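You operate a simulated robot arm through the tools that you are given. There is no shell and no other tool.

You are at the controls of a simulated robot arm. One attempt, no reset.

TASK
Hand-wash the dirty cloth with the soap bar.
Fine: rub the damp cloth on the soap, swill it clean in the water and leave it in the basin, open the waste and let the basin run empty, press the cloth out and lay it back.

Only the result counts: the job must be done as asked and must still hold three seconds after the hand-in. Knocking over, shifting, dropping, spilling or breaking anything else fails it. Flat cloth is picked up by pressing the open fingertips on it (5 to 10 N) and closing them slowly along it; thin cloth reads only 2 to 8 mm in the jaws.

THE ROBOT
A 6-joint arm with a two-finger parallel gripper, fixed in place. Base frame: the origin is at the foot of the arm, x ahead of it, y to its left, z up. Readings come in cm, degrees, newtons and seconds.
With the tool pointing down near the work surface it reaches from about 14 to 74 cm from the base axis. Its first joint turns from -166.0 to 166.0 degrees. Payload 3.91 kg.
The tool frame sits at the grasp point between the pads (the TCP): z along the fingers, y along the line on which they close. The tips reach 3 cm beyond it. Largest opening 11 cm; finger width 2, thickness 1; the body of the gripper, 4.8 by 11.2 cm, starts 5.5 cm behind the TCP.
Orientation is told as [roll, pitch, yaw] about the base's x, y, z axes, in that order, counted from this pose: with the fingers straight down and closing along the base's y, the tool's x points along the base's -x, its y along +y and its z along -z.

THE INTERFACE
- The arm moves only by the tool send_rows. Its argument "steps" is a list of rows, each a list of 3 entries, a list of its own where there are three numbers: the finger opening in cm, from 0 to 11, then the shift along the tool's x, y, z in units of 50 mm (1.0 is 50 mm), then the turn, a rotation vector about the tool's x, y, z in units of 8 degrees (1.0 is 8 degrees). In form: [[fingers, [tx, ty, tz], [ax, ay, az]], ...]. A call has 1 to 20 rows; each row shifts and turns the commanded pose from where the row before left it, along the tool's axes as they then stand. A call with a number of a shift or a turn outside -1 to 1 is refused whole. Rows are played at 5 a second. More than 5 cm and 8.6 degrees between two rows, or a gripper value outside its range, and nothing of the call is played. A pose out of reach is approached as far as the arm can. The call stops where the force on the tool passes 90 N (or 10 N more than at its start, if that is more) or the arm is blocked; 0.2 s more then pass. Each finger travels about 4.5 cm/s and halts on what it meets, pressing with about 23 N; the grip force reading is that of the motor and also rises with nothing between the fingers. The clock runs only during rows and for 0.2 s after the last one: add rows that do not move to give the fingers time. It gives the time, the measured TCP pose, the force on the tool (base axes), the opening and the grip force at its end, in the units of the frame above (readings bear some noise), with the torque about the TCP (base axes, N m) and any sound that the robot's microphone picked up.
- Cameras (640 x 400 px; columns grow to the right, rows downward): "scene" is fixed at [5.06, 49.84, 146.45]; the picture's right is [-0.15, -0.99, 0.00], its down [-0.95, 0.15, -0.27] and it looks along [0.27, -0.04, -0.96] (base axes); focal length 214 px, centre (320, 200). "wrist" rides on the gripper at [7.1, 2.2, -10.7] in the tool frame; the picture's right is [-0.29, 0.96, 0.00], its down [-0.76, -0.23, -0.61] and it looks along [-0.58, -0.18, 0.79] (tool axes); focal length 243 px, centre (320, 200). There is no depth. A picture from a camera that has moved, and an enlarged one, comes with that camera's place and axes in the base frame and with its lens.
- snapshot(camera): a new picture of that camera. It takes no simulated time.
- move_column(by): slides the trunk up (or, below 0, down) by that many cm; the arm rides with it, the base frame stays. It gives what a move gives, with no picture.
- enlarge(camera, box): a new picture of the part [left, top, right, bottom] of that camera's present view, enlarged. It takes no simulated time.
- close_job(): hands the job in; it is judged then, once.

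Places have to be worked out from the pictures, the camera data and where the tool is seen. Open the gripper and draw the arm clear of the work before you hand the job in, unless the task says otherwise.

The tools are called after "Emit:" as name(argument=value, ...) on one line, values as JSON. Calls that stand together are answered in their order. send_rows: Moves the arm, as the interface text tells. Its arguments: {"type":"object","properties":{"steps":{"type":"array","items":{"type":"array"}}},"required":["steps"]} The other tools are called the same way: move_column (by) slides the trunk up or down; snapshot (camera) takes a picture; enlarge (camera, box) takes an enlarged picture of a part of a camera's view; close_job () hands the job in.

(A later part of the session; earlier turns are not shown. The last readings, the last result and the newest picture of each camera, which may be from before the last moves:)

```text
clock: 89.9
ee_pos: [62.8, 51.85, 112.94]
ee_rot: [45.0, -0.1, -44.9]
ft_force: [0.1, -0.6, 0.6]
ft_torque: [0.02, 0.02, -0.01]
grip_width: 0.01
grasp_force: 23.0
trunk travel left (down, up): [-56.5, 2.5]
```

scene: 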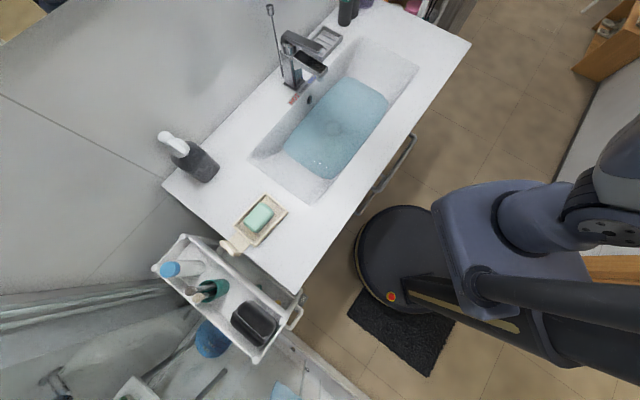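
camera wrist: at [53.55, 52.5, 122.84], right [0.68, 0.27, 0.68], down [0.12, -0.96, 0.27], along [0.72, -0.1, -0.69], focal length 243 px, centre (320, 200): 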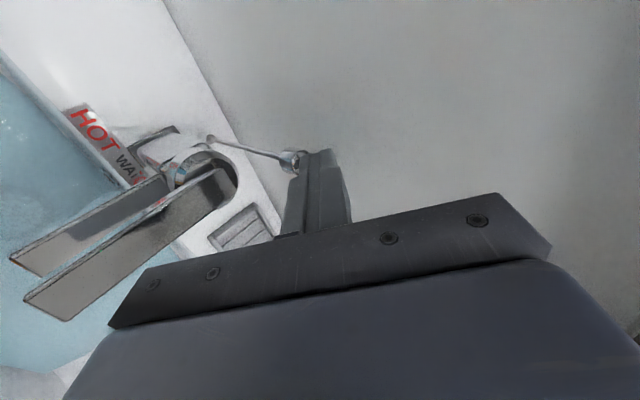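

Emit:
send_rows(steps=[[0, [0, -0.04, 0.04], [0, 0, 0]], [0, [0, -0.04, 0.04], [0, 0, 0]], [0, [0, -0.04, 0.04], [0, 0, 0]], [0, [0, 0, 0], [0, 0, 0]]])

Emit:
enlarge(camera="scene", box=[240, 0, 320, 60])

Emit:
enlarge(camera="wrist", box=[180, 100, 400, 240])

```text
clock: 90.9
ee_pos: [62.77, 51.9, 112.07]
ee_rot: [44.9, -0.1, -45.0]
ft_force: [0.1, 0.6, -1.1]
ft_torque: [-0.02, -0.01, -0.01]
grip_width: 0.0
grasp_force: 22.8
trunk travel left (down, up): [-56.5, 2.5]
```

```text
6.67 times, centred on (280, 30) of scene
camera zoom: at [5.06, 49.84, 146.45], right [-0.15, -0.99, 0.0], down [-0.95, 0.15, -0.27], along [0.27, -0.04, -0.96], focal length 1430 px, centre (587, 1333)
```

zoom: 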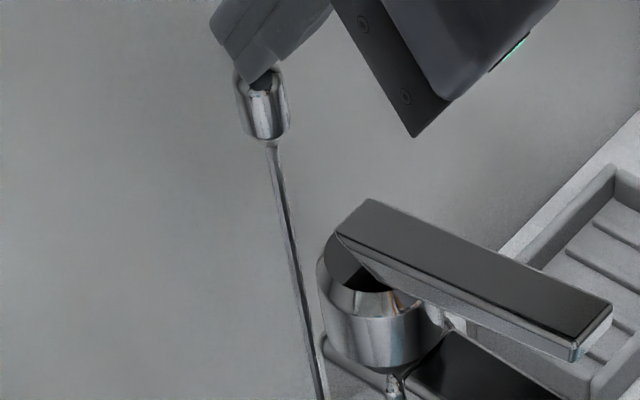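

```text
2.86 times, centred on (290, 170) of wrist
camera zoom: at [53.54, 52.52, 121.14], right [0.68, 0.27, 0.68], down [0.12, -0.96, 0.27], along [0.72, -0.1, -0.69], focal length 693 px, centre (406, 286)
```

zoom: 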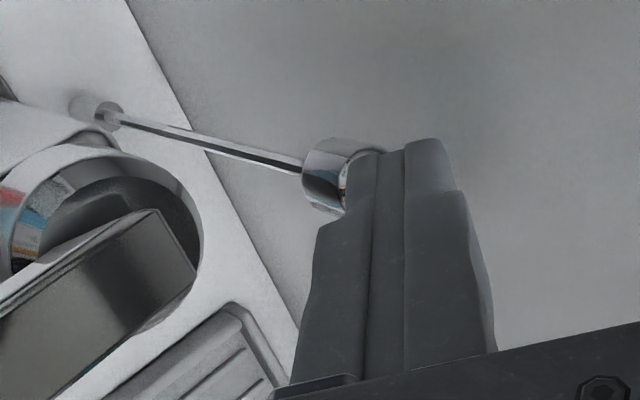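

The knob is moving down freely with the fingertip, with hardly any force. I keep pushing down in small steps, watching the clearance to the tap lever.

Emit:
send_rows(steps=[[0, [0, -0.04, 0.04], [0, 0, 0]], [0, [0, -0.04, 0.04], [0, 0, 0]], [0, [0, -0.04, 0.04], [0, 0, 0]], [0, [0, 0, 0], [0, 0, 0]]])

Emit:
enlarge(camera="scene", box=[240, 0, 320, 60])

Emit:
snapshot(camera="scene")

```text
clock: 91.9
ee_pos: [62.78, 51.92, 111.59]
ee_rot: [45.2, 0.0, -45.0]
ft_force: [-0.5, 2.5, 10.4]
ft_torque: [0.17, -0.1, 0.04]
grip_width: 0.01
grasp_force: 22.9
trunk travel left (down, up): [-56.5, 2.5]
```

```text
6.67 times, centred on (280, 30) of scene
camera zoom: at [5.06, 49.84, 146.45], right [-0.15, -0.99, 0.0], down [-0.95, 0.15, -0.27], along [0.27, -0.04, -0.96], focal length 1430 px, centre (587, 1333)
```

zoom: 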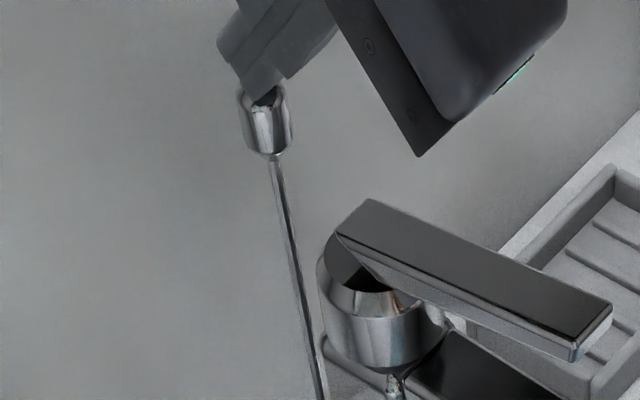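

```text
taken
```

scene: 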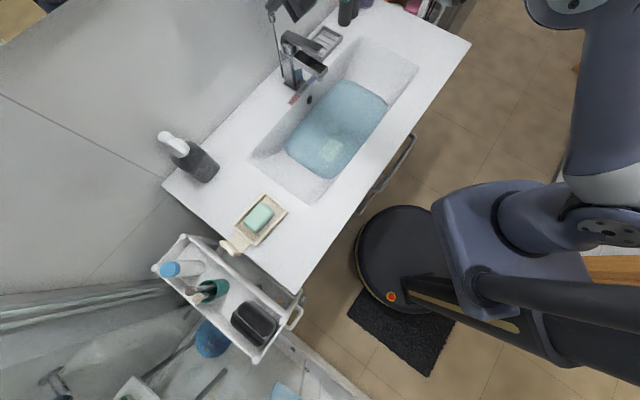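

The rod has reached a stop (10 N), and the cloth is showing through the water, so the level looks to be falling. I check the basin.

Emit:
enlarge(camera="scene", box=[270, 70, 400, 190])

```text
3.33 times, centred on (335, 130) of scene
camera zoom: at [5.06, 49.84, 146.45], right [-0.15, -0.99, 0.0], down [-0.95, 0.15, -0.27], along [0.27, -0.04, -0.96], focal length 715 px, centre (270, 433)
```

zoom: 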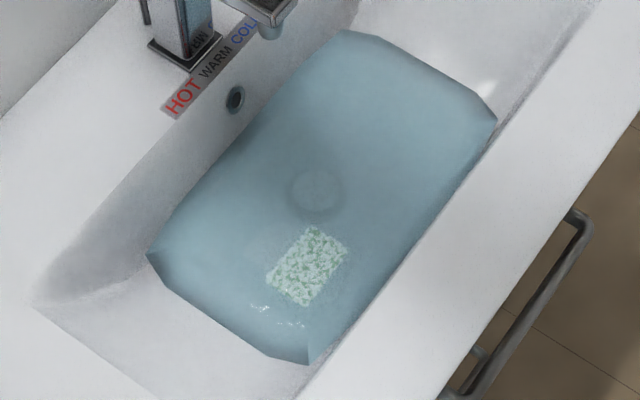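

The water is going down. I lift the fingertip off the knob, see that the rod stays down, and wait.

Emit:
send_rows(steps=[[0, [0, 0.08, -0.08], [0, 0, 0]], [0, [0, 0.14, -0.14], [0, 0, 0]], [0, [0, 0.2, -0.2], [0, 0, 0]], [0, [0, 0.3, -0.3], [0, 0, 0]], [0, [0, 0.3, -0.3], [0, 0, 0]], [0, [0, 0, -0.5], [0, 0, 0]], [0, [0, 0, -0.5], [0, 0, 0]], [0, [0, 0, -0.5], [0, 0, 0]], [0, [0, 0, 0], [0, 0, 0]], [0, [0, 0, 0], [0, 0, 0]], [0, [0, 0, 0], [0, 0, 0]], [0, [0, 0, 0], [0, 0, 0]], [0, [0, 0, 0], [0, 0, 0]]])

Emit:
enlarge(camera="scene", box=[270, 70, 400, 190])

Emit:
enlarge(camera="scene", box=[240, 0, 320, 60])

```text
clock: 94.7
ee_pos: [58.99, 48.05, 123.56]
ee_rot: [44.9, 0.0, -45.1]
ft_force: [-0.3, -0.6, -0.8]
ft_torque: [0.02, -0.01, -0.02]
grip_width: 0.01
grasp_force: 22.7
trunk travel left (down, up): [-56.5, 2.5]
```

```text
3.33 times, centred on (335, 130) of scene
camera zoom: at [5.06, 49.84, 146.45], right [-0.15, -0.99, 0.0], down [-0.95, 0.15, -0.27], along [0.27, -0.04, -0.96], focal length 715 px, centre (270, 433)
```

zoom: 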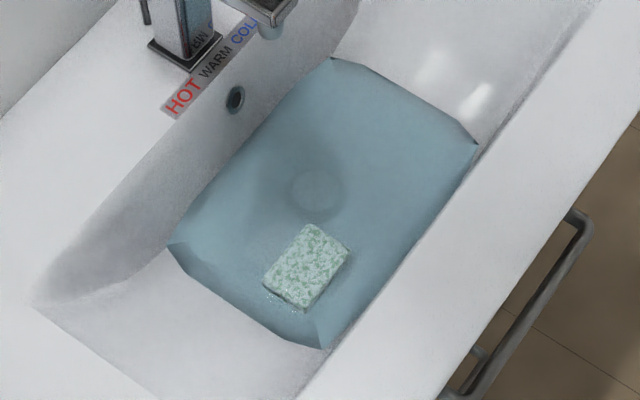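

```text
6.67 times, centred on (280, 30) of scene
camera zoom: at [5.06, 49.84, 146.45], right [-0.15, -0.99, 0.0], down [-0.95, 0.15, -0.27], along [0.27, -0.04, -0.96], focal length 1430 px, centre (587, 1333)
```

zoom: 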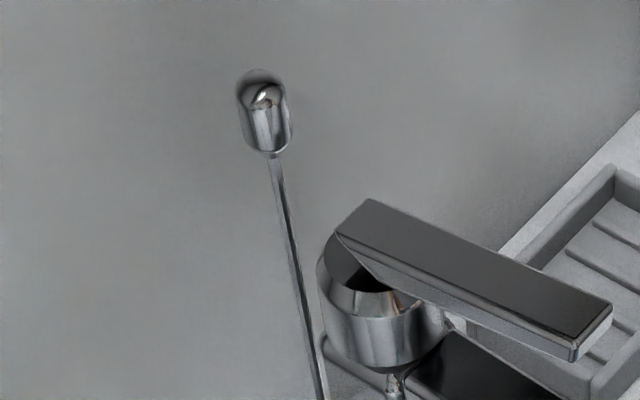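

The rod stays down and the basin is draining with the cloth in place. I retreat from the tap and bring the tool back to vertical above the cloth while it runs out.

Emit:
send_rows(steps=[[0, [0.287, -0.523, -0.358], [0, 0, 0]], [0, [0.287, -0.523, -0.358], [0, 0, 0]], [0, [0.287, -0.523, -0.358], [0, 0, 0]], [0, [0.287, -0.523, -0.358], [0, 0, 0]], [0, [0.287, -0.523, -0.358], [0, 0, 0]], [0, [0.287, -0.523, -0.358], [0, 0, 0]], [0, [0, 0, 0], [0.938, 0, 0]], [0, [0, 0, 0], [0.938, 0, 0]], [0, [0, 0, 0], [0.938, 0, 0]], [0, [0, 0, 0], [0.938, 0, 0]], [0, [0, 0, 0], [0.938, 0, 0]], [0, [0, 0, 0], [0.938, 0, 0]], [0, [0, 0, 0], [0, 0, 0]], [0, [0, 0, 0], [0, 0, 0]], [0, [0, 0, 0], [0, 0, 0]], [0, [0, 0, 0], [0, 0, 0]], [0, [0, 0, 0], [0, 0, 0]], [0, [0, 0, 0], [0, 0, 0]]])

Emit:
snapshot(camera="scene")

Emit:
snapshot(camera="wrist")

```text
clock: 98.5
ee_pos: [39.78, 40.92, 120.22]
ee_rot: [-0.1, 0.0, -45.0]
ft_force: [-1.3, -0.5, -0.5]
ft_torque: [0.02, -0.01, -0.03]
grip_width: 0.0
grasp_force: 22.9
trunk travel left (down, up): [-56.5, 2.5]
```

```text
taken
```

scene: 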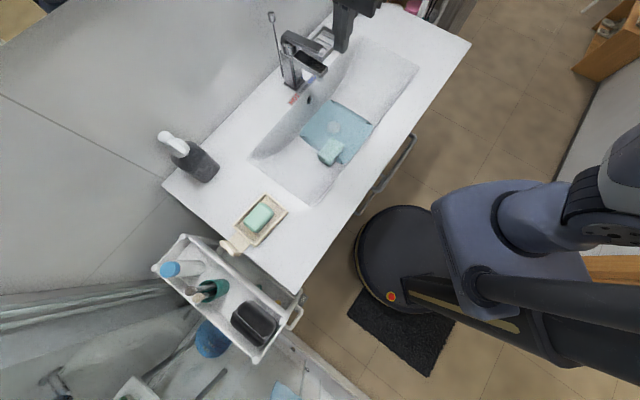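

```text
taken
camera wrist: at [36.26, 47.41, 130.96], right [0.88, 0.47, 0.0], down [0.38, -0.7, 0.61], along [0.29, -0.54, -0.79], focal length 243 px, centre (320, 200)
```

wrist: 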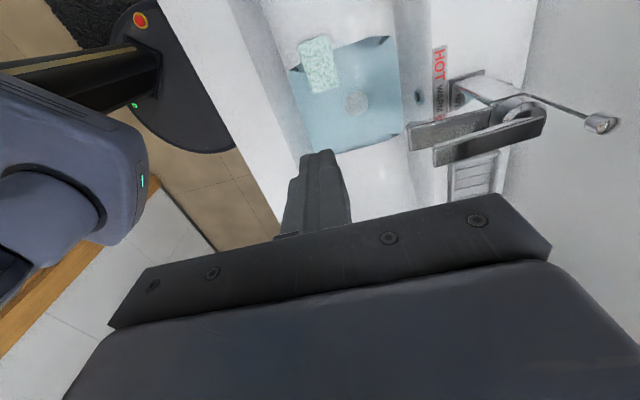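

The level is well down. I wait for the basin to run empty.

Emit:
send_rows(steps=[[0, [0, 0, 0], [0, 0, 0]], [0, [0, 0, 0], [0, 0, 0]], [0, [0, 0, 0], [0, 0, 0]], [0, [0, 0, 0], [0, 0, 0]], [0, [0, 0, 0], [0, 0, 0]], [0, [0, 0, 0], [0, 0, 0]], [0, [0, 0, 0], [0, 0, 0]], [0, [0, 0, 0], [0, 0, 0]], [0, [0, 0, 0], [0, 0, 0]], [0, [0, 0, 0], [0, 0, 0]], [0, [0, 0, 0], [0, 0, 0]], [0, [0, 0, 0], [0, 0, 0]], [0, [0, 0, 0], [0, 0, 0]], [0, [0, 0, 0], [0, 0, 0]], [0, [0, 0, 0], [0, 0, 0]], [0, [0, 0, 0], [0, 0, 0]], [0, [0, 0, 0], [0, 0, 0]], [0, [0, 0, 0], [0, 0, 0]], [0, [0, 0, 0], [0, 0, 0]], [0, [0, 0, 0], [0, 0, 0]]])

Emit:
enlarge(camera="scene", box=[240, 60, 420, 210])

Emit:
enlarge(camera="wrist", box=[220, 0, 480, 200])

```text
clock: 102.7
ee_pos: [39.77, 41.06, 120.35]
ee_rot: [-0.1, -0.1, -45.0]
ft_force: [0.4, 0.1, 0.0]
ft_torque: [-0.04, 0.01, -0.01]
grip_width: 0.01
grasp_force: 23.2
trunk travel left (down, up): [-56.5, 2.5]
```

```text
2.67 times, centred on (330, 135) of scene
camera zoom: at [5.06, 49.84, 146.45], right [-0.15, -0.99, 0.0], down [-0.95, 0.15, -0.27], along [0.27, -0.04, -0.96], focal length 572 px, centre (293, 373)
```

zoom: 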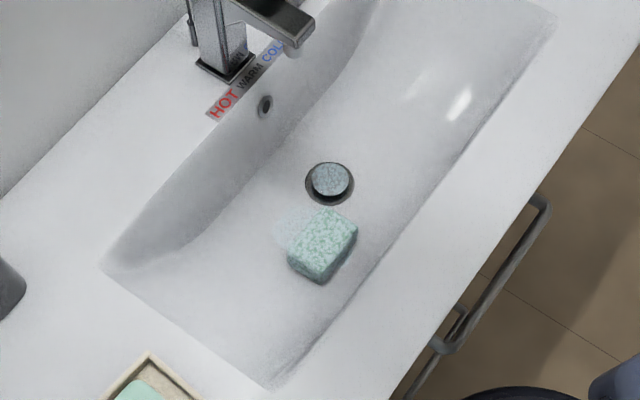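

```text
2.00 times, centred on (350, 100) of wrist
camera zoom: at [36.26, 47.41, 130.96], right [0.88, 0.47, 0.0], down [0.38, -0.7, 0.61], along [0.29, -0.54, -0.79], focal length 485 px, centre (260, 400)
```

zoom: 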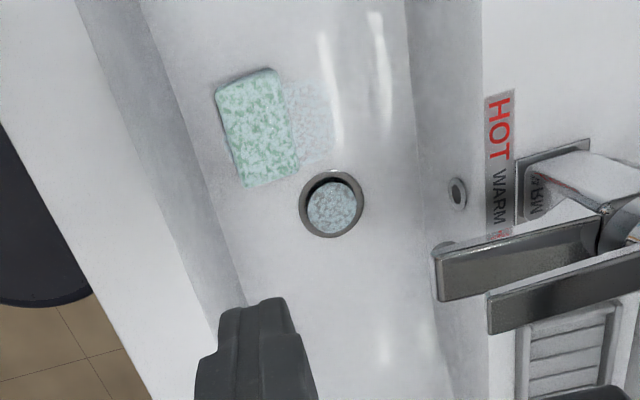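

The basin is empty, the plug has popped up, and the cloth sits beside it at about (39.5, 40.7) with some suds left. I lower the trunk back to the earlier working height before pressing it.

Emit:
move_column(by=-9)

Emit:
send_rows(steps=[[0, [0, -0.03, 0.8], [0, 0, 0]], [0, [0, 0, 0.8], [0, 0, 0]], [0, [0, 0, 0.8], [0, 0, 0]], [0, [0, 0, 0.8], [0, 0, 0]], [0, [0, 0, 0.8], [0, 0, 0]], [0, [0, 0, 0.5], [0, 0, 0]], [0, [0, 0, 0.2], [0, 0, 0]], [0, [0, 0, 0], [0, 0, 0]]])

Emit:
enlarge(camera="scene", box=[270, 90, 400, 190])

Emit:
snapshot(camera="wrist")

```text
clock: 104.0
ee_pos: [39.88, 41.02, 111.4]
ee_rot: [-0.1, -0.1, -45.1]
ft_force: [-0.2, -0.6, 0.0]
ft_torque: [0.03, 0.01, 0.0]
grip_width: 0.02
grasp_force: 22.8
trunk travel left (down, up): [-47.5, 11.5]
```

```text
clock: 105.8
ee_pos: [39.76, 40.72, 87.7]
ee_rot: [-0.1, 0.0, -45.1]
ft_force: [-0.4, -0.8, -0.3]
ft_torque: [0.02, -0.03, 0.0]
grip_width: 0.01
grasp_force: 22.8
trunk travel left (down, up): [-47.5, 11.5]
```

```text
4.00 times, centred on (335, 140) of scene
camera zoom: at [5.06, 49.84, 146.45], right [-0.15, -0.99, 0.0], down [-0.95, 0.15, -0.27], along [0.27, -0.04, -0.96], focal length 858 px, centre (260, 440)
```

zoom: 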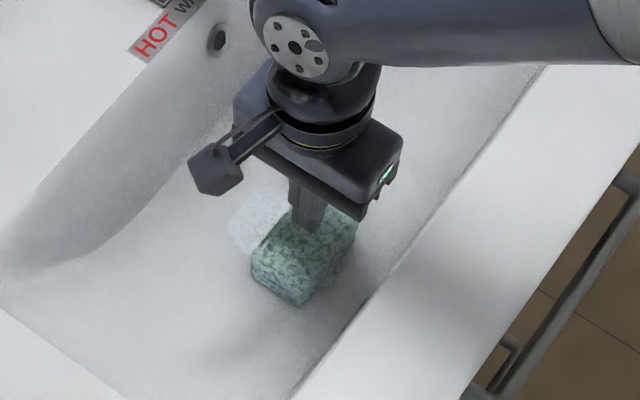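

```text
taken
camera wrist: at [36.33, 47.2, 98.37], right [0.88, 0.47, 0.0], down [0.38, -0.7, 0.61], along [0.29, -0.54, -0.79], focal length 243 px, centre (320, 200)
```

wrist: 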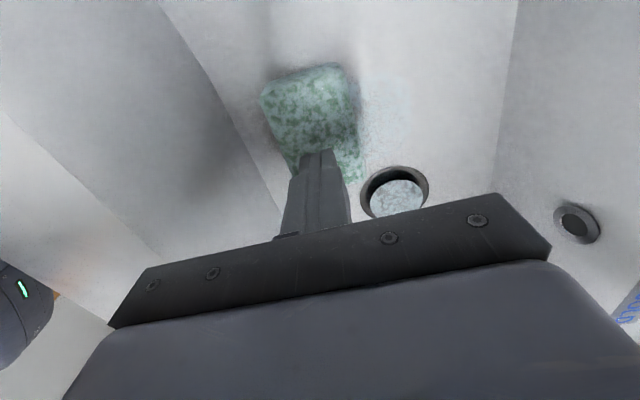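

The closed fingertips are about 2.5 cm above the middle of the cloth. I lower in small steps to feel the contact.

Emit:
send_rows(steps=[[0, [0, 0, 0.12], [0, 0, 0]], [0, [0, 0, 0.12], [0, 0, 0]], [0, [0, 0, 0.12], [0, 0, 0]], [0, [0, 0, 0.06], [0, 0, 0]], [0, [0, 0, 0], [0, 0, 0]]])

```text
clock: 107.0
ee_pos: [39.68, 40.86, 85.7]
ee_rot: [-0.1, 0.0, -45.0]
ft_force: [-0.2, -0.1, -0.3]
ft_torque: [0.03, 0.0, 0.0]
grip_width: 0.01
grasp_force: 23.1
trunk travel left (down, up): [-47.5, 11.5]
```

Emit:
send_rows(steps=[[0, [0, 0, 0.05], [0, 0, 0]], [0, [0, 0, 0.05], [0, 0, 0]], [0, [0, 0, 0.05], [0, 0, 0]], [0, [0, 0, 0], [0, 0, 0]]])

```text
clock: 108.0
ee_pos: [39.56, 41.0, 85.6]
ee_rot: [0.6, 0.1, -45.0]
ft_force: [-1.6, -1.7, 52.0]
ft_torque: [0.07, 0.19, 0.0]
grip_width: 0.0
grasp_force: 23.3
trunk travel left (down, up): [-47.5, 11.5]
```

Pressing now with 52 N at the middle. I hold it and look at the effect on the cloth.

Emit:
send_rows(steps=[[0, [0, 0, 0], [0, 0, 0]], [0, [0, 0, 0], [0, 0, 0]], [0, [0, 0, 0], [0, 0, 0]], [0, [0, 0, 0], [0, 0, 0]], [0, [0, 0, 0], [0, 0, 0]]])

Emit:
enlarge(camera="scene", box=[270, 90, 400, 190])

Emit:
enlarge(camera="wrist", box=[200, 40, 460, 240])

```text
clock: 109.2
ee_pos: [39.68, 40.88, 85.49]
ee_rot: [0.7, 0.2, -45.1]
ft_force: [0.4, -1.8, 55.2]
ft_torque: [0.08, 0.16, -0.03]
grip_width: 0.03
grasp_force: 23.3
trunk travel left (down, up): [-47.5, 11.5]
```

```text
4.00 times, centred on (335, 140) of scene
camera zoom: at [5.06, 49.84, 146.45], right [-0.15, -0.99, 0.0], down [-0.95, 0.15, -0.27], along [0.27, -0.04, -0.96], focal length 858 px, centre (260, 440)
```

zoom: 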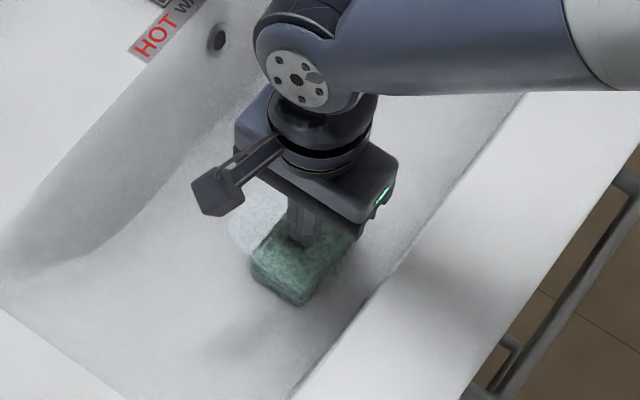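

```text
2.00 times, centred on (330, 140) of wrist
camera zoom: at [36.07, 47.17, 96.25], right [0.88, 0.47, 0.01], down [0.37, -0.71, 0.6], along [0.29, -0.53, -0.8], focal length 485 px, centre (300, 320)
```

zoom: 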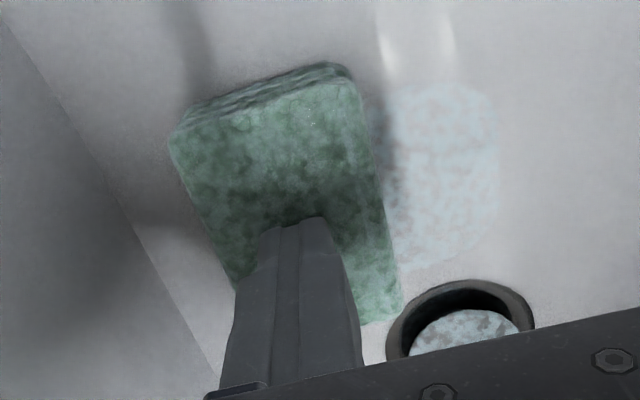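

Pressing works: the suds are fading and the cloth is turning plain green. I release and press again a few times with firm but limited force.

Emit:
send_rows(steps=[[0, [0, 0, 0], [0, 0, 0]], [0, [0, 0, 0], [0, 0, 0]], [0, [0, 0, 0], [0, 0, 0]], [0, [0, 0, 0], [0, 0, 0]], [0, [0, 0, 0], [0, 0, 0]], [0, [0, 0, 0], [0, 0, 0]], [0, [0, 0, 0], [0, 0, 0]], [0, [0, 0, 0], [0, 0, 0]], [0, [0, 0, 0], [0, 0, 0]], [0, [0, 0, 0], [0, 0, 0]]])

Emit:
enlarge(camera="wrist", box=[200, 40, 460, 240])

```text
clock: 111.4
ee_pos: [39.71, 40.87, 85.59]
ee_rot: [0.7, 0.1, -45.0]
ft_force: [2.5, -2.7, 53.6]
ft_torque: [0.03, 0.11, 0.03]
grip_width: 0.0
grasp_force: 22.7
trunk travel left (down, up): [-47.5, 11.5]
```

```text
2.00 times, centred on (330, 140) of wrist
camera zoom: at [36.09, 47.17, 96.25], right [0.88, 0.47, 0.01], down [0.37, -0.71, 0.6], along [0.29, -0.53, -0.8], focal length 485 px, centre (300, 320)
```

zoom: 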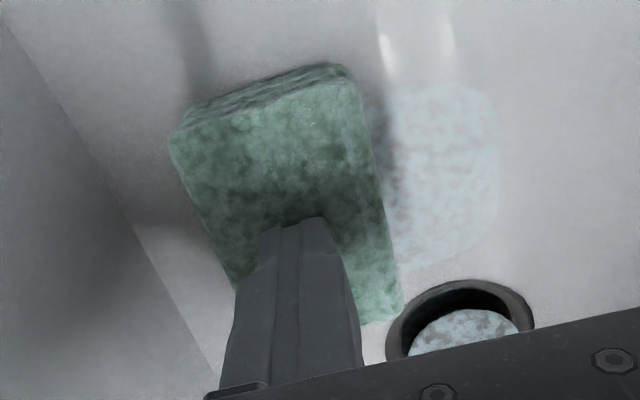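

The effect levels off while just holding. I lift a little and press again, repeatedly, at the middle.

Emit:
send_rows(steps=[[0, [0, 0, -0.25], [0, 0, 0]], [0, [0, 0, -0.1], [0, 0, 0]], [0, [0, 0, 0.1], [0, 0, 0]], [0, [0, 0, 0.15], [0, 0, 0]], [0, [0, 0, 0.11], [0, 0, 0]], [0, [0, 0, 0], [0, 0, 0]], [0, [0, 0, 0], [0, 0, 0]], [0, [0, 0, -0.25], [0, 0, 0]], [0, [0, 0, -0.11], [0, 0, 0]], [0, [0, 0, 0.1], [0, 0, 0]], [0, [0, 0, 0.15], [0, 0, 0]], [0, [0, 0, 0.11], [0, 0, 0]], [0, [0, 0, 0], [0, 0, 0]], [0, [0, 0, 0], [0, 0, 0]], [0, [0, 0, 0], [0, 0, 0]]])

Emit:
enlarge(camera="wrist", box=[200, 40, 460, 240])

```text
clock: 114.6
ee_pos: [39.69, 40.83, 85.55]
ee_rot: [0.6, 0.1, -45.0]
ft_force: [-1.5, -5.8, 59.7]
ft_torque: [-0.03, 0.22, 0.01]
grip_width: 0.0
grasp_force: 22.8
trunk travel left (down, up): [-47.5, 11.5]
```

```text
2.00 times, centred on (330, 140) of wrist
camera zoom: at [36.0, 47.08, 96.24], right [0.88, 0.47, 0.01], down [0.37, -0.71, 0.6], along [0.29, -0.53, -0.8], focal length 485 px, centre (300, 320)
```

zoom: 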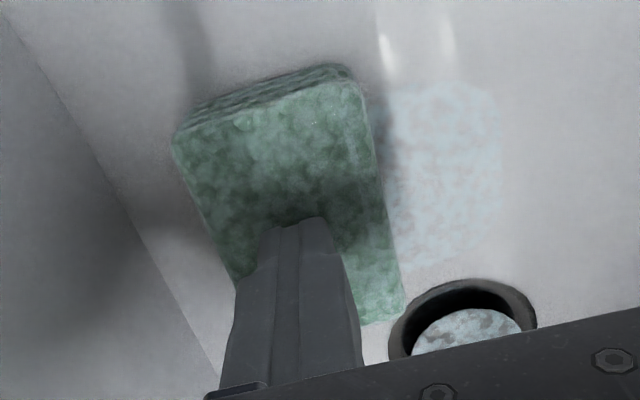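

Slightly cleaner still. I lift up to see the whole cloth.

Emit:
send_rows(steps=[[0, [0, 0, -0.3], [0, 0, 0]], [0, [0, 0, -0.4], [0, 0, 0]], [0, [0, 0, -0.5], [0, 0, 0]], [0, [0, 0, -0.5], [0, 0, 0]], [0, [0, 0, 0], [0, 0, 0]]])

Emit:
enlarge(camera="wrist", box=[200, 20, 460, 220])

Emit:
enlarge(camera="scene", box=[270, 90, 400, 190])

```text
clock: 115.8
ee_pos: [39.52, 40.77, 93.4]
ee_rot: [-0.1, 0.1, -44.9]
ft_force: [0.6, 0.4, 1.1]
ft_torque: [0.0, 0.02, -0.02]
grip_width: 0.01
grasp_force: 22.6
trunk travel left (down, up): [-47.5, 11.5]
```

```text
2.00 times, centred on (330, 120) of wrist
camera zoom: at [36.12, 47.25, 104.0], right [0.88, 0.47, 0.0], down [0.38, -0.7, 0.61], along [0.29, -0.54, -0.79], focal length 485 px, centre (300, 360)
```

zoom: 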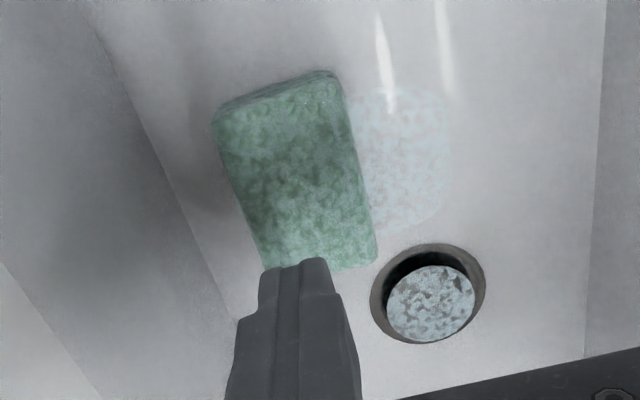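

```text
4.00 times, centred on (335, 140) of scene
camera zoom: at [5.06, 49.84, 146.45], right [-0.15, -0.99, 0.0], down [-0.95, 0.15, -0.27], along [0.27, -0.04, -0.96], focal length 858 px, centre (260, 440)
```

zoom: 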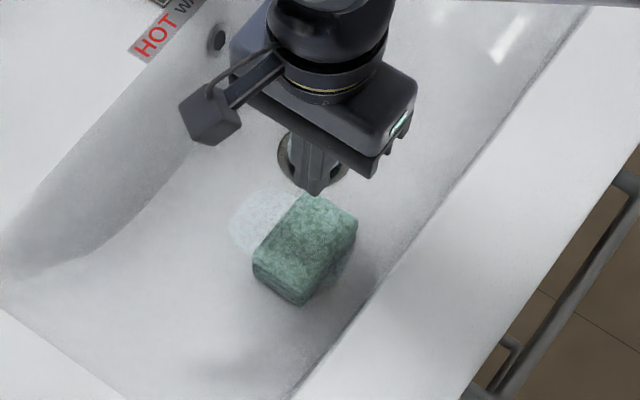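

The cloth is now mostly plain green with faint suds. I press it out further near each end and the middle, several presses each.

Emit:
send_rows(steps=[[0, [0.42, 0, 0.4], [0, 0, 0]], [0, [0, 0, 0.5], [0, 0, 0]], [0, [0, 0, 0.4], [0, 0, 0]], [0, [0, 0, 0.15], [0, 0, 0]], [0, [0, 0, 0.1], [0, 0, 0]], [0, [0, 0, 0.1], [0, 0, 0]], [0, [0, 0, 0], [0, 0, 0]]])

```text
clock: 117.4
ee_pos: [38.29, 42.46, 85.63]
ee_rot: [0.3, 0.1, -45.0]
ft_force: [1.5, 0.1, 36.8]
ft_torque: [0.04, 0.05, 0.02]
grip_width: 0.0
grasp_force: 22.8
trunk travel left (down, up): [-47.5, 11.5]
```

Contact at the left end with 37 N. I press to about 60 N, repeat, and then do the right end.

Emit:
send_rows(steps=[[0, [0, 0, 0.06], [0, 0, 0]], [0, [0, 0, 0], [0, 0, 0]], [0, [0, 0, 0], [0, 0, 0]], [0, [0, 0, 0], [0, 0, 0]], [0, [0, 0, -0.3], [0, 0, 0]], [0, [0, 0, 0], [0, 0, 0]], [0, [0, 0, 0.15], [0, 0, 0]], [0, [0, 0, 0.15], [0, 0, 0]], [0, [0, 0, 0], [0, 0, 0]], [0, [0, 0, 0], [0, 0, 0]], [0, [0, 0, 0], [0, 0, 0]], [0, [0, 0, -0.3], [0, 0, 0]], [0, [-0.6, 0, 0], [0, 0, 0]], [0, [0, 0, 0.1], [0, 0, 0]], [0, [0, 0, 0.1], [0, 0, 0]], [0, [0, 0, 0], [0, 0, 0]]])

```text
clock: 120.8
ee_pos: [40.16, 40.3, 85.58]
ee_rot: [0.3, 0.0, -45.0]
ft_force: [-6.1, 2.5, 25.2]
ft_torque: [0.11, 0.22, 0.07]
grip_width: 0.01
grasp_force: 22.9
trunk travel left (down, up): [-47.5, 11.5]
```

There's a little side load (6 N). I check the picture before pressing more.

Emit:
enlarge(camera="wrist", box=[200, 40, 460, 240])

Emit:
enlarge(camera="scene", box=[270, 90, 400, 190])

```text
2.00 times, centred on (330, 140) of wrist
camera zoom: at [36.59, 46.73, 96.22], right [0.88, 0.47, 0.0], down [0.37, -0.7, 0.61], along [0.29, -0.53, -0.79], focal length 485 px, centre (300, 320)
```

zoom: 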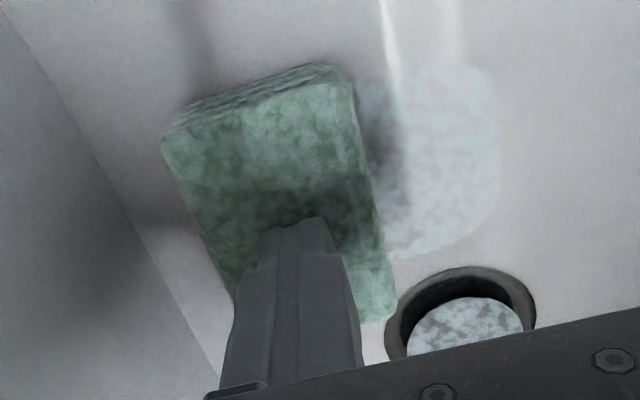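

```text
4.00 times, centred on (335, 140) of scene
camera zoom: at [5.06, 49.84, 146.45], right [-0.15, -0.99, 0.0], down [-0.95, 0.15, -0.27], along [0.27, -0.04, -0.96], focal length 858 px, centre (260, 440)
```

zoom: 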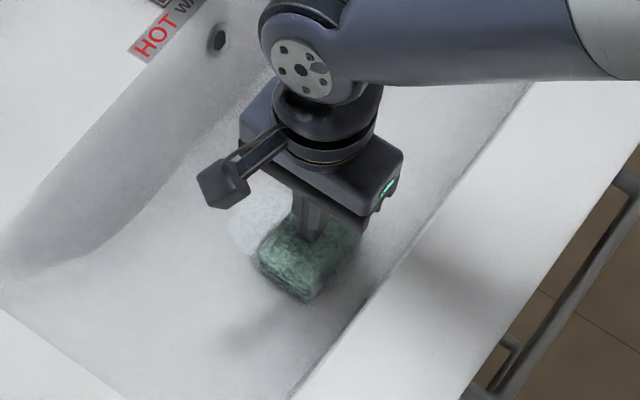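

The cloth is nearly at the same spot and the foam is thinner still. I press here a few more times with clean vertical strokes.

Emit:
send_rows(steps=[[0, [0, 0, 0.12], [0, 0, 0]], [0, [0, 0, 0], [0, 0, 0]], [0, [0, 0, 0], [0, 0, 0]], [0, [0, 0, 0], [0, 0, 0]], [0, [0, 0, 0], [0, 0, 0]], [0, [0, 0, -0.35], [0, 0, 0]], [0, [0, 0, 0], [0, 0, 0]], [0, [0, 0, 0.2], [0, 0, 0]], [0, [0, 0, 0.15], [0, 0, 0]], [0, [0, 0, 0], [0, 0, 0]], [0, [0, 0, 0], [0, 0, 0]], [0, [0, 0, 0], [0, 0, 0]], [0, [0, 0, -0.35], [0, 0, 0]], [0, [0, 0, 0], [0, 0, 0]], [0, [0, 0, 0.2], [0, 0, 0]], [0, [0, 0, 0.15], [0, 0, 0]], [0, [0, 0, 0], [0, 0, 0]], [0, [0, 0, 0], [0, 0, 0]], [0, [0, 0, 0], [0, 0, 0]]])

```text
clock: 124.8
ee_pos: [40.03, 40.21, 85.49]
ee_rot: [0.7, 0.0, -45.1]
ft_force: [-6.4, -1.3, 61.3]
ft_torque: [-0.07, 0.18, -0.01]
grip_width: 0.0
grasp_force: 23.3
trunk travel left (down, up): [-47.5, 11.5]
```

Each press reached about 60 N. I lift clear and look at the cloth again.

Emit:
send_rows(steps=[[0, [0, 0, -0.3], [0, 0, 0]], [0, [0, 0, -0.5], [0, 0, 0]], [0, [0, 0, -0.6], [0, 0, 0]], [0, [-0.4, 0, -0.6], [0, 0, 0]], [0, [0, 0, 0], [0, 0, 0]]])

Emit:
enlarge(camera="wrist", box=[200, 0, 460, 200])

Emit:
enlarge(camera="scene", box=[270, 90, 400, 190])

```text
clock: 126.0
ee_pos: [41.64, 38.77, 94.89]
ee_rot: [0.0, 0.0, -45.1]
ft_force: [-0.4, -0.6, -0.4]
ft_torque: [0.04, 0.02, -0.03]
grip_width: 0.0
grasp_force: 23.5
trunk travel left (down, up): [-47.5, 11.5]
```

```text
2.00 times, centred on (330, 100) of wrist
camera zoom: at [38.16, 45.19, 105.4], right [0.88, 0.47, 0.0], down [0.38, -0.7, 0.61], along [0.29, -0.54, -0.79], focal length 485 px, centre (300, 400)
```

zoom: 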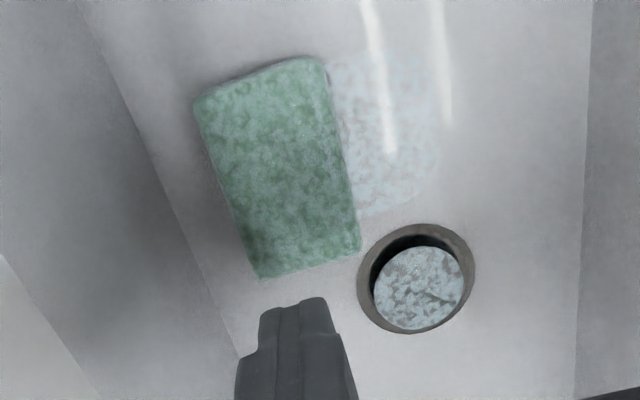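

```text
4.00 times, centred on (335, 140) of scene
camera zoom: at [5.06, 49.84, 146.45], right [-0.15, -0.99, 0.0], down [-0.95, 0.15, -0.27], along [0.27, -0.04, -0.96], focal length 858 px, centre (260, 440)
```

zoom: 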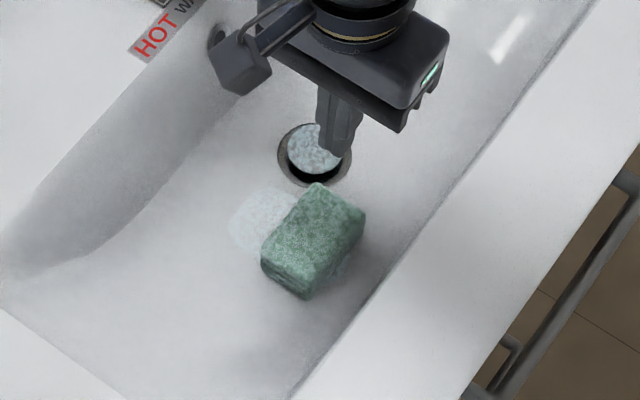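

The cloth now looks almost evenly green. To be thorough I press it out with another series at its centre (39.9, 40.4).

Emit:
send_rows(steps=[[0, [0.48, -0.02, 0.4], [0, 0, 0]], [0, [0, 0, 0.5], [0, 0, 0]], [0, [0, 0, 0.5], [0, 0, 0]], [0, [0, 0, 0.3], [0, 0, 0]], [0, [0, 0, 0.15], [0, 0, 0]], [0, [0, 0, 0.1], [0, 0, 0]], [0, [0, 0, 0], [0, 0, 0]]])

```text
clock: 127.6
ee_pos: [39.83, 40.48, 85.54]
ee_rot: [0.5, 0.0, -45.0]
ft_force: [-4.4, -1.8, 45.1]
ft_torque: [-0.1, 0.15, 0.0]
grip_width: 0.0
grasp_force: 22.8
trunk travel left (down, up): [-47.5, 11.5]
```

Emit:
send_rows(steps=[[0, [0, 0, 0.05], [0, 0, 0]], [0, [0, 0, 0], [0, 0, 0]], [0, [0, 0, 0], [0, 0, 0]], [0, [0, 0, 0], [0, 0, 0]], [0, [0, 0, 0], [0, 0, 0]], [0, [0, 0, -0.35], [0, 0, 0]], [0, [0, 0, 0], [0, 0, 0]], [0, [0, 0, 0.2], [0, 0, 0]], [0, [0, 0, 0.15], [0, 0, 0]], [0, [0, 0, 0], [0, 0, 0]], [0, [0, 0, 0], [0, 0, 0]], [0, [0, 0, 0], [0, 0, 0]], [0, [0, 0, -0.35], [0, 0, 0]], [0, [0, 0, 0], [0, 0, 0]], [0, [0, 0, 0.2], [0, 0, 0]], [0, [0, 0, 0.15], [0, 0, 0]], [0, [0, 0, 0], [0, 0, 0]], [0, [0, 0, 0], [0, 0, 0]], [0, [0, 0, 0], [0, 0, 0]]])

Emit:
send_rows(steps=[[0, [0, 0, -0.35], [0, 0, 0]], [0, [0, 0, 0], [0, 0, 0]], [0, [0, 0, 0.2], [0, 0, 0]], [0, [0, 0, 0.15], [0, 0, 0]], [0, [0, 0, 0], [0, 0, 0]], [0, [0, 0, 0], [0, 0, 0]], [0, [0, 0, 0], [0, 0, 0]], [0, [0, 0, -0.35], [0, 0, 0]], [0, [0, 0, -0.5], [0, 0, 0]], [0, [0, 0, -0.6], [0, 0, 0]], [0, [-0.4, 0, -0.6], [0, 0, 0]], [0, [0, 0, 0], [0, 0, 0]]])

Emit:
enlarge(camera="wrist", box=[200, 0, 460, 200])

Emit:
enlarge(camera="scene", box=[270, 90, 400, 190])

```text
clock: 131.6
ee_pos: [39.77, 40.53, 85.54]
ee_rot: [0.8, 0.0, -44.9]
ft_force: [-10.3, -3.9, 68.0]
ft_torque: [-0.18, 0.32, -0.03]
grip_width: 0.0
grasp_force: 23.0
trunk travel left (down, up): [-47.5, 11.5]
```

```text
clock: 134.2
ee_pos: [41.32, 39.08, 94.84]
ee_rot: [-0.2, 0.0, -45.0]
ft_force: [0.9, 0.6, -0.2]
ft_torque: [0.01, 0.02, 0.01]
grip_width: 0.0
grasp_force: 22.4
trunk travel left (down, up): [-47.5, 11.5]
```

```text
2.00 times, centred on (330, 100) of wrist
camera zoom: at [37.8, 45.5, 105.53], right [0.88, 0.47, 0.0], down [0.38, -0.7, 0.61], along [0.29, -0.54, -0.79], focal length 485 px, centre (300, 400)
```

zoom: 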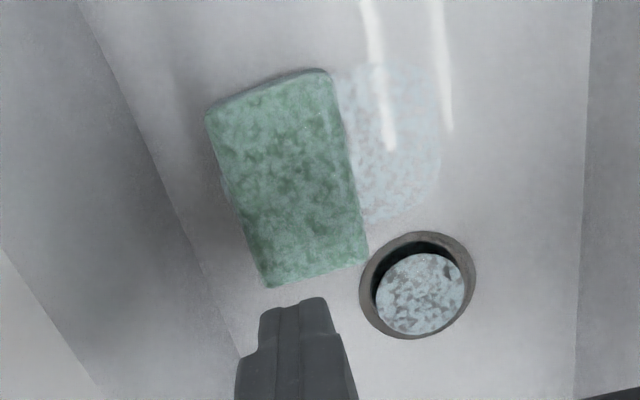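

```text
4.00 times, centred on (335, 140) of scene
camera zoom: at [5.06, 49.84, 146.45], right [-0.15, -0.99, 0.0], down [-0.95, 0.15, -0.27], along [0.27, -0.04, -0.96], focal length 858 px, centre (260, 440)
```

zoom: 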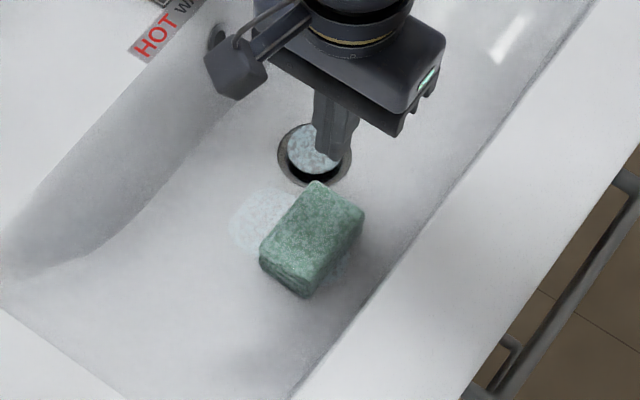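

It looks similar to the previous view, perhaps slightly lighter. I do one longer, firmer press and compare from the same viewpoint to see whether anything still changes.

Emit:
send_rows(steps=[[0, [0.4, 0, 0.4], [0, 0, 0]], [0, [0, 0, 0.5], [0, 0, 0]], [0, [0, 0, 0.5], [0, 0, 0]], [0, [0, 0, 0.3], [0, 0, 0]], [0, [0, 0, 0.15], [0, 0, 0]], [0, [0, 0, 0.12], [0, 0, 0]], [0, [0, 0, 0.06], [0, 0, 0]], [0, [0, 0, 0], [0, 0, 0]]])

Emit:
send_rows(steps=[[0, [0, 0, 0], [0, 0, 0]], [0, [0, 0, 0], [0, 0, 0]], [0, [0, 0, 0], [0, 0, 0]], [0, [0, 0, 0], [0, 0, 0]], [0, [0, 0, 0], [0, 0, 0]], [0, [0, 0, 0], [0, 0, 0]], [0, [0, 0, 0], [0, 0, 0]], [0, [0, 0, 0], [0, 0, 0]], [0, [0, 0, 0], [0, 0, 0]], [0, [0, 0, 0], [0, 0, 0]], [0, [0, 0, 0], [0, 0, 0]], [0, [0, 0, 0], [0, 0, 0]], [0, [0, 0, 0], [0, 0, 0]], [0, [0, 0, 0], [0, 0, 0]], [0, [0, 0, -0.33], [0, 0, 0]], [0, [0, 0, -0.5], [0, 0, 0]], [0, [0, 0, -0.6], [0, 0, 0]], [0, [-0.4, 0, -0.6], [0, 0, 0]], [0, [0, 0, 0], [0, 0, 0]]])

Emit:
enlarge(camera="wrist", box=[200, 0, 460, 200])

Emit:
enlarge(camera="scene", box=[270, 90, 400, 190])

```text
clock: 136.0
ee_pos: [39.88, 40.48, 85.57]
ee_rot: [0.7, 0.1, -45.0]
ft_force: [-0.9, 1.0, 55.9]
ft_torque: [0.03, 0.05, 0.03]
grip_width: 0.01
grasp_force: 22.9
trunk travel left (down, up): [-47.5, 11.5]
```

```text
clock: 140.0
ee_pos: [41.13, 39.07, 94.97]
ee_rot: [-0.1, 0.0, -45.0]
ft_force: [-0.5, -0.3, 0.1]
ft_torque: [0.02, 0.0, -0.02]
grip_width: 0.01
grasp_force: 22.6
trunk travel left (down, up): [-47.5, 11.5]
```

```text
2.00 times, centred on (330, 100) of wrist
camera zoom: at [37.67, 45.43, 105.68], right [0.88, 0.47, 0.0], down [0.38, -0.7, 0.61], along [0.29, -0.54, -0.79], focal length 485 px, centre (300, 400)
```

zoom: 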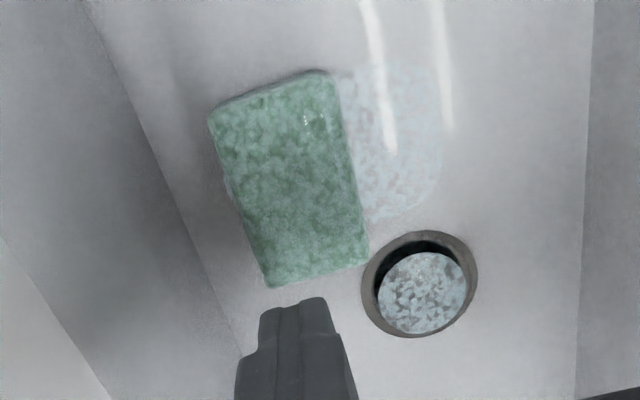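

```text
4.00 times, centred on (335, 140) of scene
camera zoom: at [5.06, 49.84, 146.45], right [-0.15, -0.99, 0.0], down [-0.95, 0.15, -0.27], along [0.27, -0.04, -0.96], focal length 858 px, centre (260, 440)
```

zoom: 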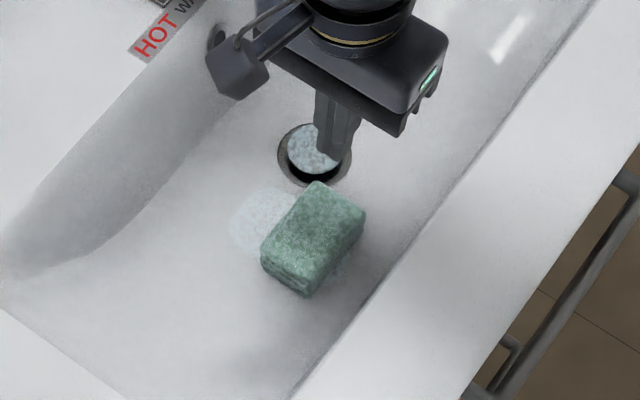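

I zoom in on the cloth surface to judge leftover suds and wetness.

Emit:
enlarge(camera="wrist", box=[295, 25, 390, 150])

Emit:
enlarge(camera="scene", box=[325, 130, 370, 170])

```text
3.20 times, centred on (342, 88) of wrist
camera zoom: at [37.67, 45.43, 105.68], right [0.88, 0.47, 0.0], down [0.38, -0.7, 0.61], along [0.29, -0.54, -0.79], focal length 776 px, centre (248, 560)
```

zoom: 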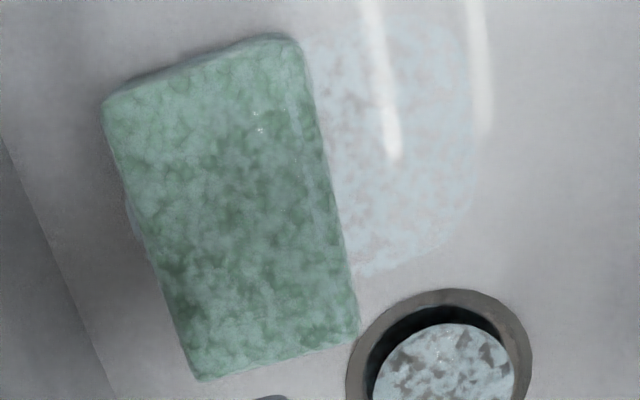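

```text
10.00 times, centred on (348, 150) of scene
camera zoom: at [5.06, 49.84, 146.45], right [-0.15, -0.99, 0.0], down [-0.95, 0.15, -0.27], along [0.27, -0.04, -0.96], focal length 2145 px, centre (45, 700)
```

zoom: 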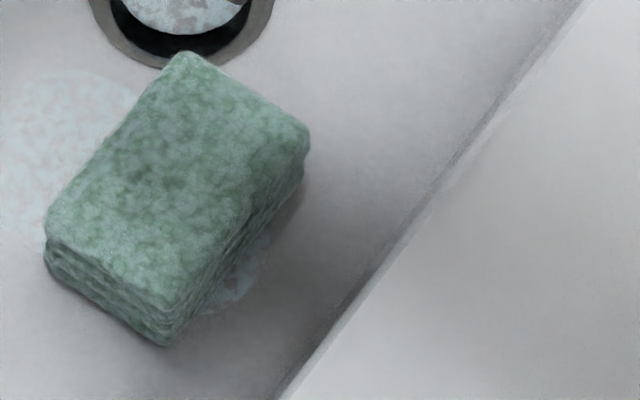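

A thin film of foam is still visible on the surface. I do another series of presses, spread across the pad, and compare with this same scene view.

Emit:
send_rows(steps=[[0, [0.4, 0.1, 0.4], [0, 0, 0]], [0, [0, 0, 0.5], [0, 0, 0]], [0, [0, 0, 0.5], [0, 0, 0]], [0, [0, 0, 0.3], [0, 0, 0]], [0, [0, 0, 0.15], [0, 0, 0]], [0, [0, 0, 0.15], [0, 0, 0]], [0, [0, 0, 0.04], [0, 0, 0]], [0, [0, 0, 0], [0, 0, 0]], [0, [0, 0, 0], [0, 0, 0]], [0, [0, 0, -0.4], [0, 0, 0]], [0, [0.4, 0, 0], [0, 0, 0]], [0, [0, 0, 0.2], [0, 0, 0]], [0, [0, 0, 0.2], [0, 0, 0]], [0, [0, 0, 0], [0, 0, 0]], [0, [0, 0, 0], [0, 0, 0]], [0, [0, 0, -0.4], [0, 0, 0]], [0, [0, -0.15, 0], [0, 0, 0]], [0, [0, 0, 0.2], [0, 0, 0]], [0, [0, 0, 0.2], [0, 0, 0]], [0, [0, 0, 0], [0, 0, 0]]])

```text
clock: 144.2
ee_pos: [38.24, 41.53, 85.68]
ee_rot: [0.7, 0.1, -45.0]
ft_force: [-4.3, -6.1, 62.1]
ft_torque: [-0.25, 0.1, -0.1]
grip_width: 0.0
grasp_force: 23.4
trunk travel left (down, up): [-47.5, 11.5]
```

Emit:
send_rows(steps=[[0, [0, 0, 0], [0, 0, 0]], [0, [0, 0, -0.4], [0, 0, 0]], [0, [-0.4, 0, 0], [0, 0, 0]], [0, [0, 0, 0.2], [0, 0, 0]], [0, [0, 0, 0.2], [0, 0, 0]], [0, [0, 0, 0], [0, 0, 0]], [0, [0, 0, 0], [0, 0, 0]], [0, [0, 0, -0.4], [0, 0, 0]], [0, [-0.4, 0, 0], [0, 0, 0]], [0, [0, 0, 0.2], [0, 0, 0]], [0, [0, 0, 0.2], [0, 0, 0]], [0, [0, 0, 0], [0, 0, 0]], [0, [0, 0, 0], [0, 0, 0]], [0, [0, 0, -0.4], [0, 0, 0]], [0, [0, 0, -0.5], [0, 0, 0]], [0, [0, 0.05, -0.6], [0, 0, 0]], [0, [0, 0, -0.5], [0, 0, 0]], [0, [0, 0, 0], [0, 0, 0]]])

Emit:
enlarge(camera="scene", box=[325, 130, 370, 170])

Emit:
enlarge(camera="wrist", box=[200, 0, 460, 200])

```text
clock: 148.0
ee_pos: [41.26, 39.08, 94.78]
ee_rot: [-0.2, 0.0, -45.0]
ft_force: [1.4, 0.2, -1.0]
ft_torque: [-0.01, -0.01, 0.02]
grip_width: 0.01
grasp_force: 22.8
trunk travel left (down, up): [-47.5, 11.5]
```

```text
10.00 times, centred on (348, 150) of scene
camera zoom: at [5.06, 49.84, 146.45], right [-0.15, -0.99, 0.0], down [-0.95, 0.15, -0.27], along [0.27, -0.04, -0.96], focal length 2145 px, centre (45, 700)
```

zoom: 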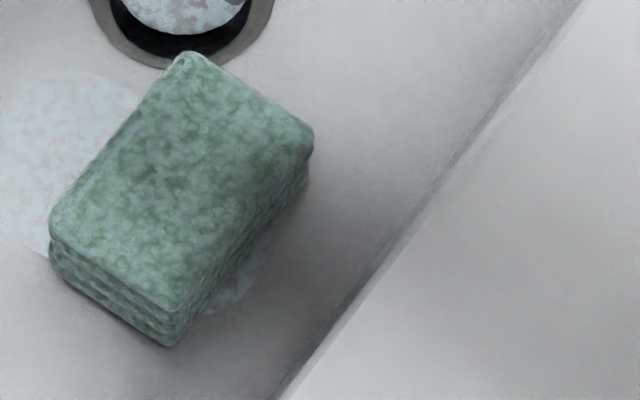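

```text
2.00 times, centred on (330, 100) of wrist
camera zoom: at [37.78, 45.49, 105.52], right [0.88, 0.47, 0.0], down [0.38, -0.7, 0.61], along [0.29, -0.54, -0.79], focal length 485 px, centre (300, 400)
```

zoom: 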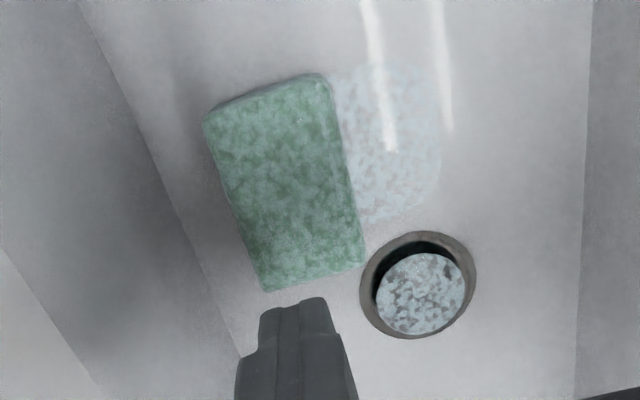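

There is no visible change any more, so pressing at 60 N has levelled off. I try one harder press (about 80 N) at the middle to see whether more can be driven out.

Emit:
send_rows(steps=[[0, [0.315, -0.01, 0.4], [0, 0, 0]], [0, [0, 0, 0.5], [0, 0, 0]], [0, [0, 0, 0.5], [0, 0, 0]], [0, [0, 0, 0.3], [0, 0, 0]], [0, [0, 0, 0.15], [0, 0, 0]], [0, [0, 0, 0.1], [0, 0, 0]], [0, [0, 0, 0.06], [0, 0, 0]], [0, [0, 0, 0.04], [0, 0, 0]], [0, [0, 0, 0], [0, 0, 0]], [0, [0, 0, 0], [0, 0, 0]], [0, [0, 0, 0], [0, 0, 0]], [0, [0, 0, 0], [0, 0, 0]], [0, [0, 0, 0], [0, 0, 0]], [0, [0, 0, 0], [0, 0, 0]], [0, [0, 0, 0], [0, 0, 0]], [0, [0, 0, 0], [0, 0, 0]]])

Emit:
enlarge(camera="wrist", box=[200, 40, 460, 240])

```text
clock: 151.4
ee_pos: [40.23, 40.13, 85.44]
ee_rot: [1.1, 0.1, -45.0]
ft_force: [-6.6, -5.0, 76.6]
ft_torque: [-0.2, 0.19, -0.01]
grip_width: 0.01
grasp_force: 23.2
trunk travel left (down, up): [-47.5, 11.5]
```

```text
2.00 times, centred on (330, 140) of wrist
camera zoom: at [36.51, 46.38, 96.21], right [0.88, 0.47, 0.02], down [0.37, -0.71, 0.6], along [0.3, -0.52, -0.8], focal length 485 px, centre (300, 320)
```

zoom: 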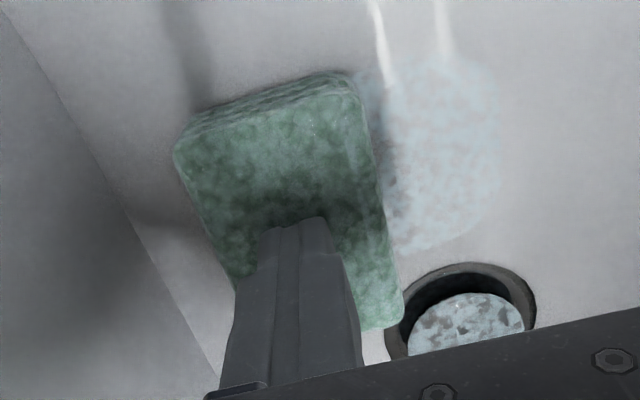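

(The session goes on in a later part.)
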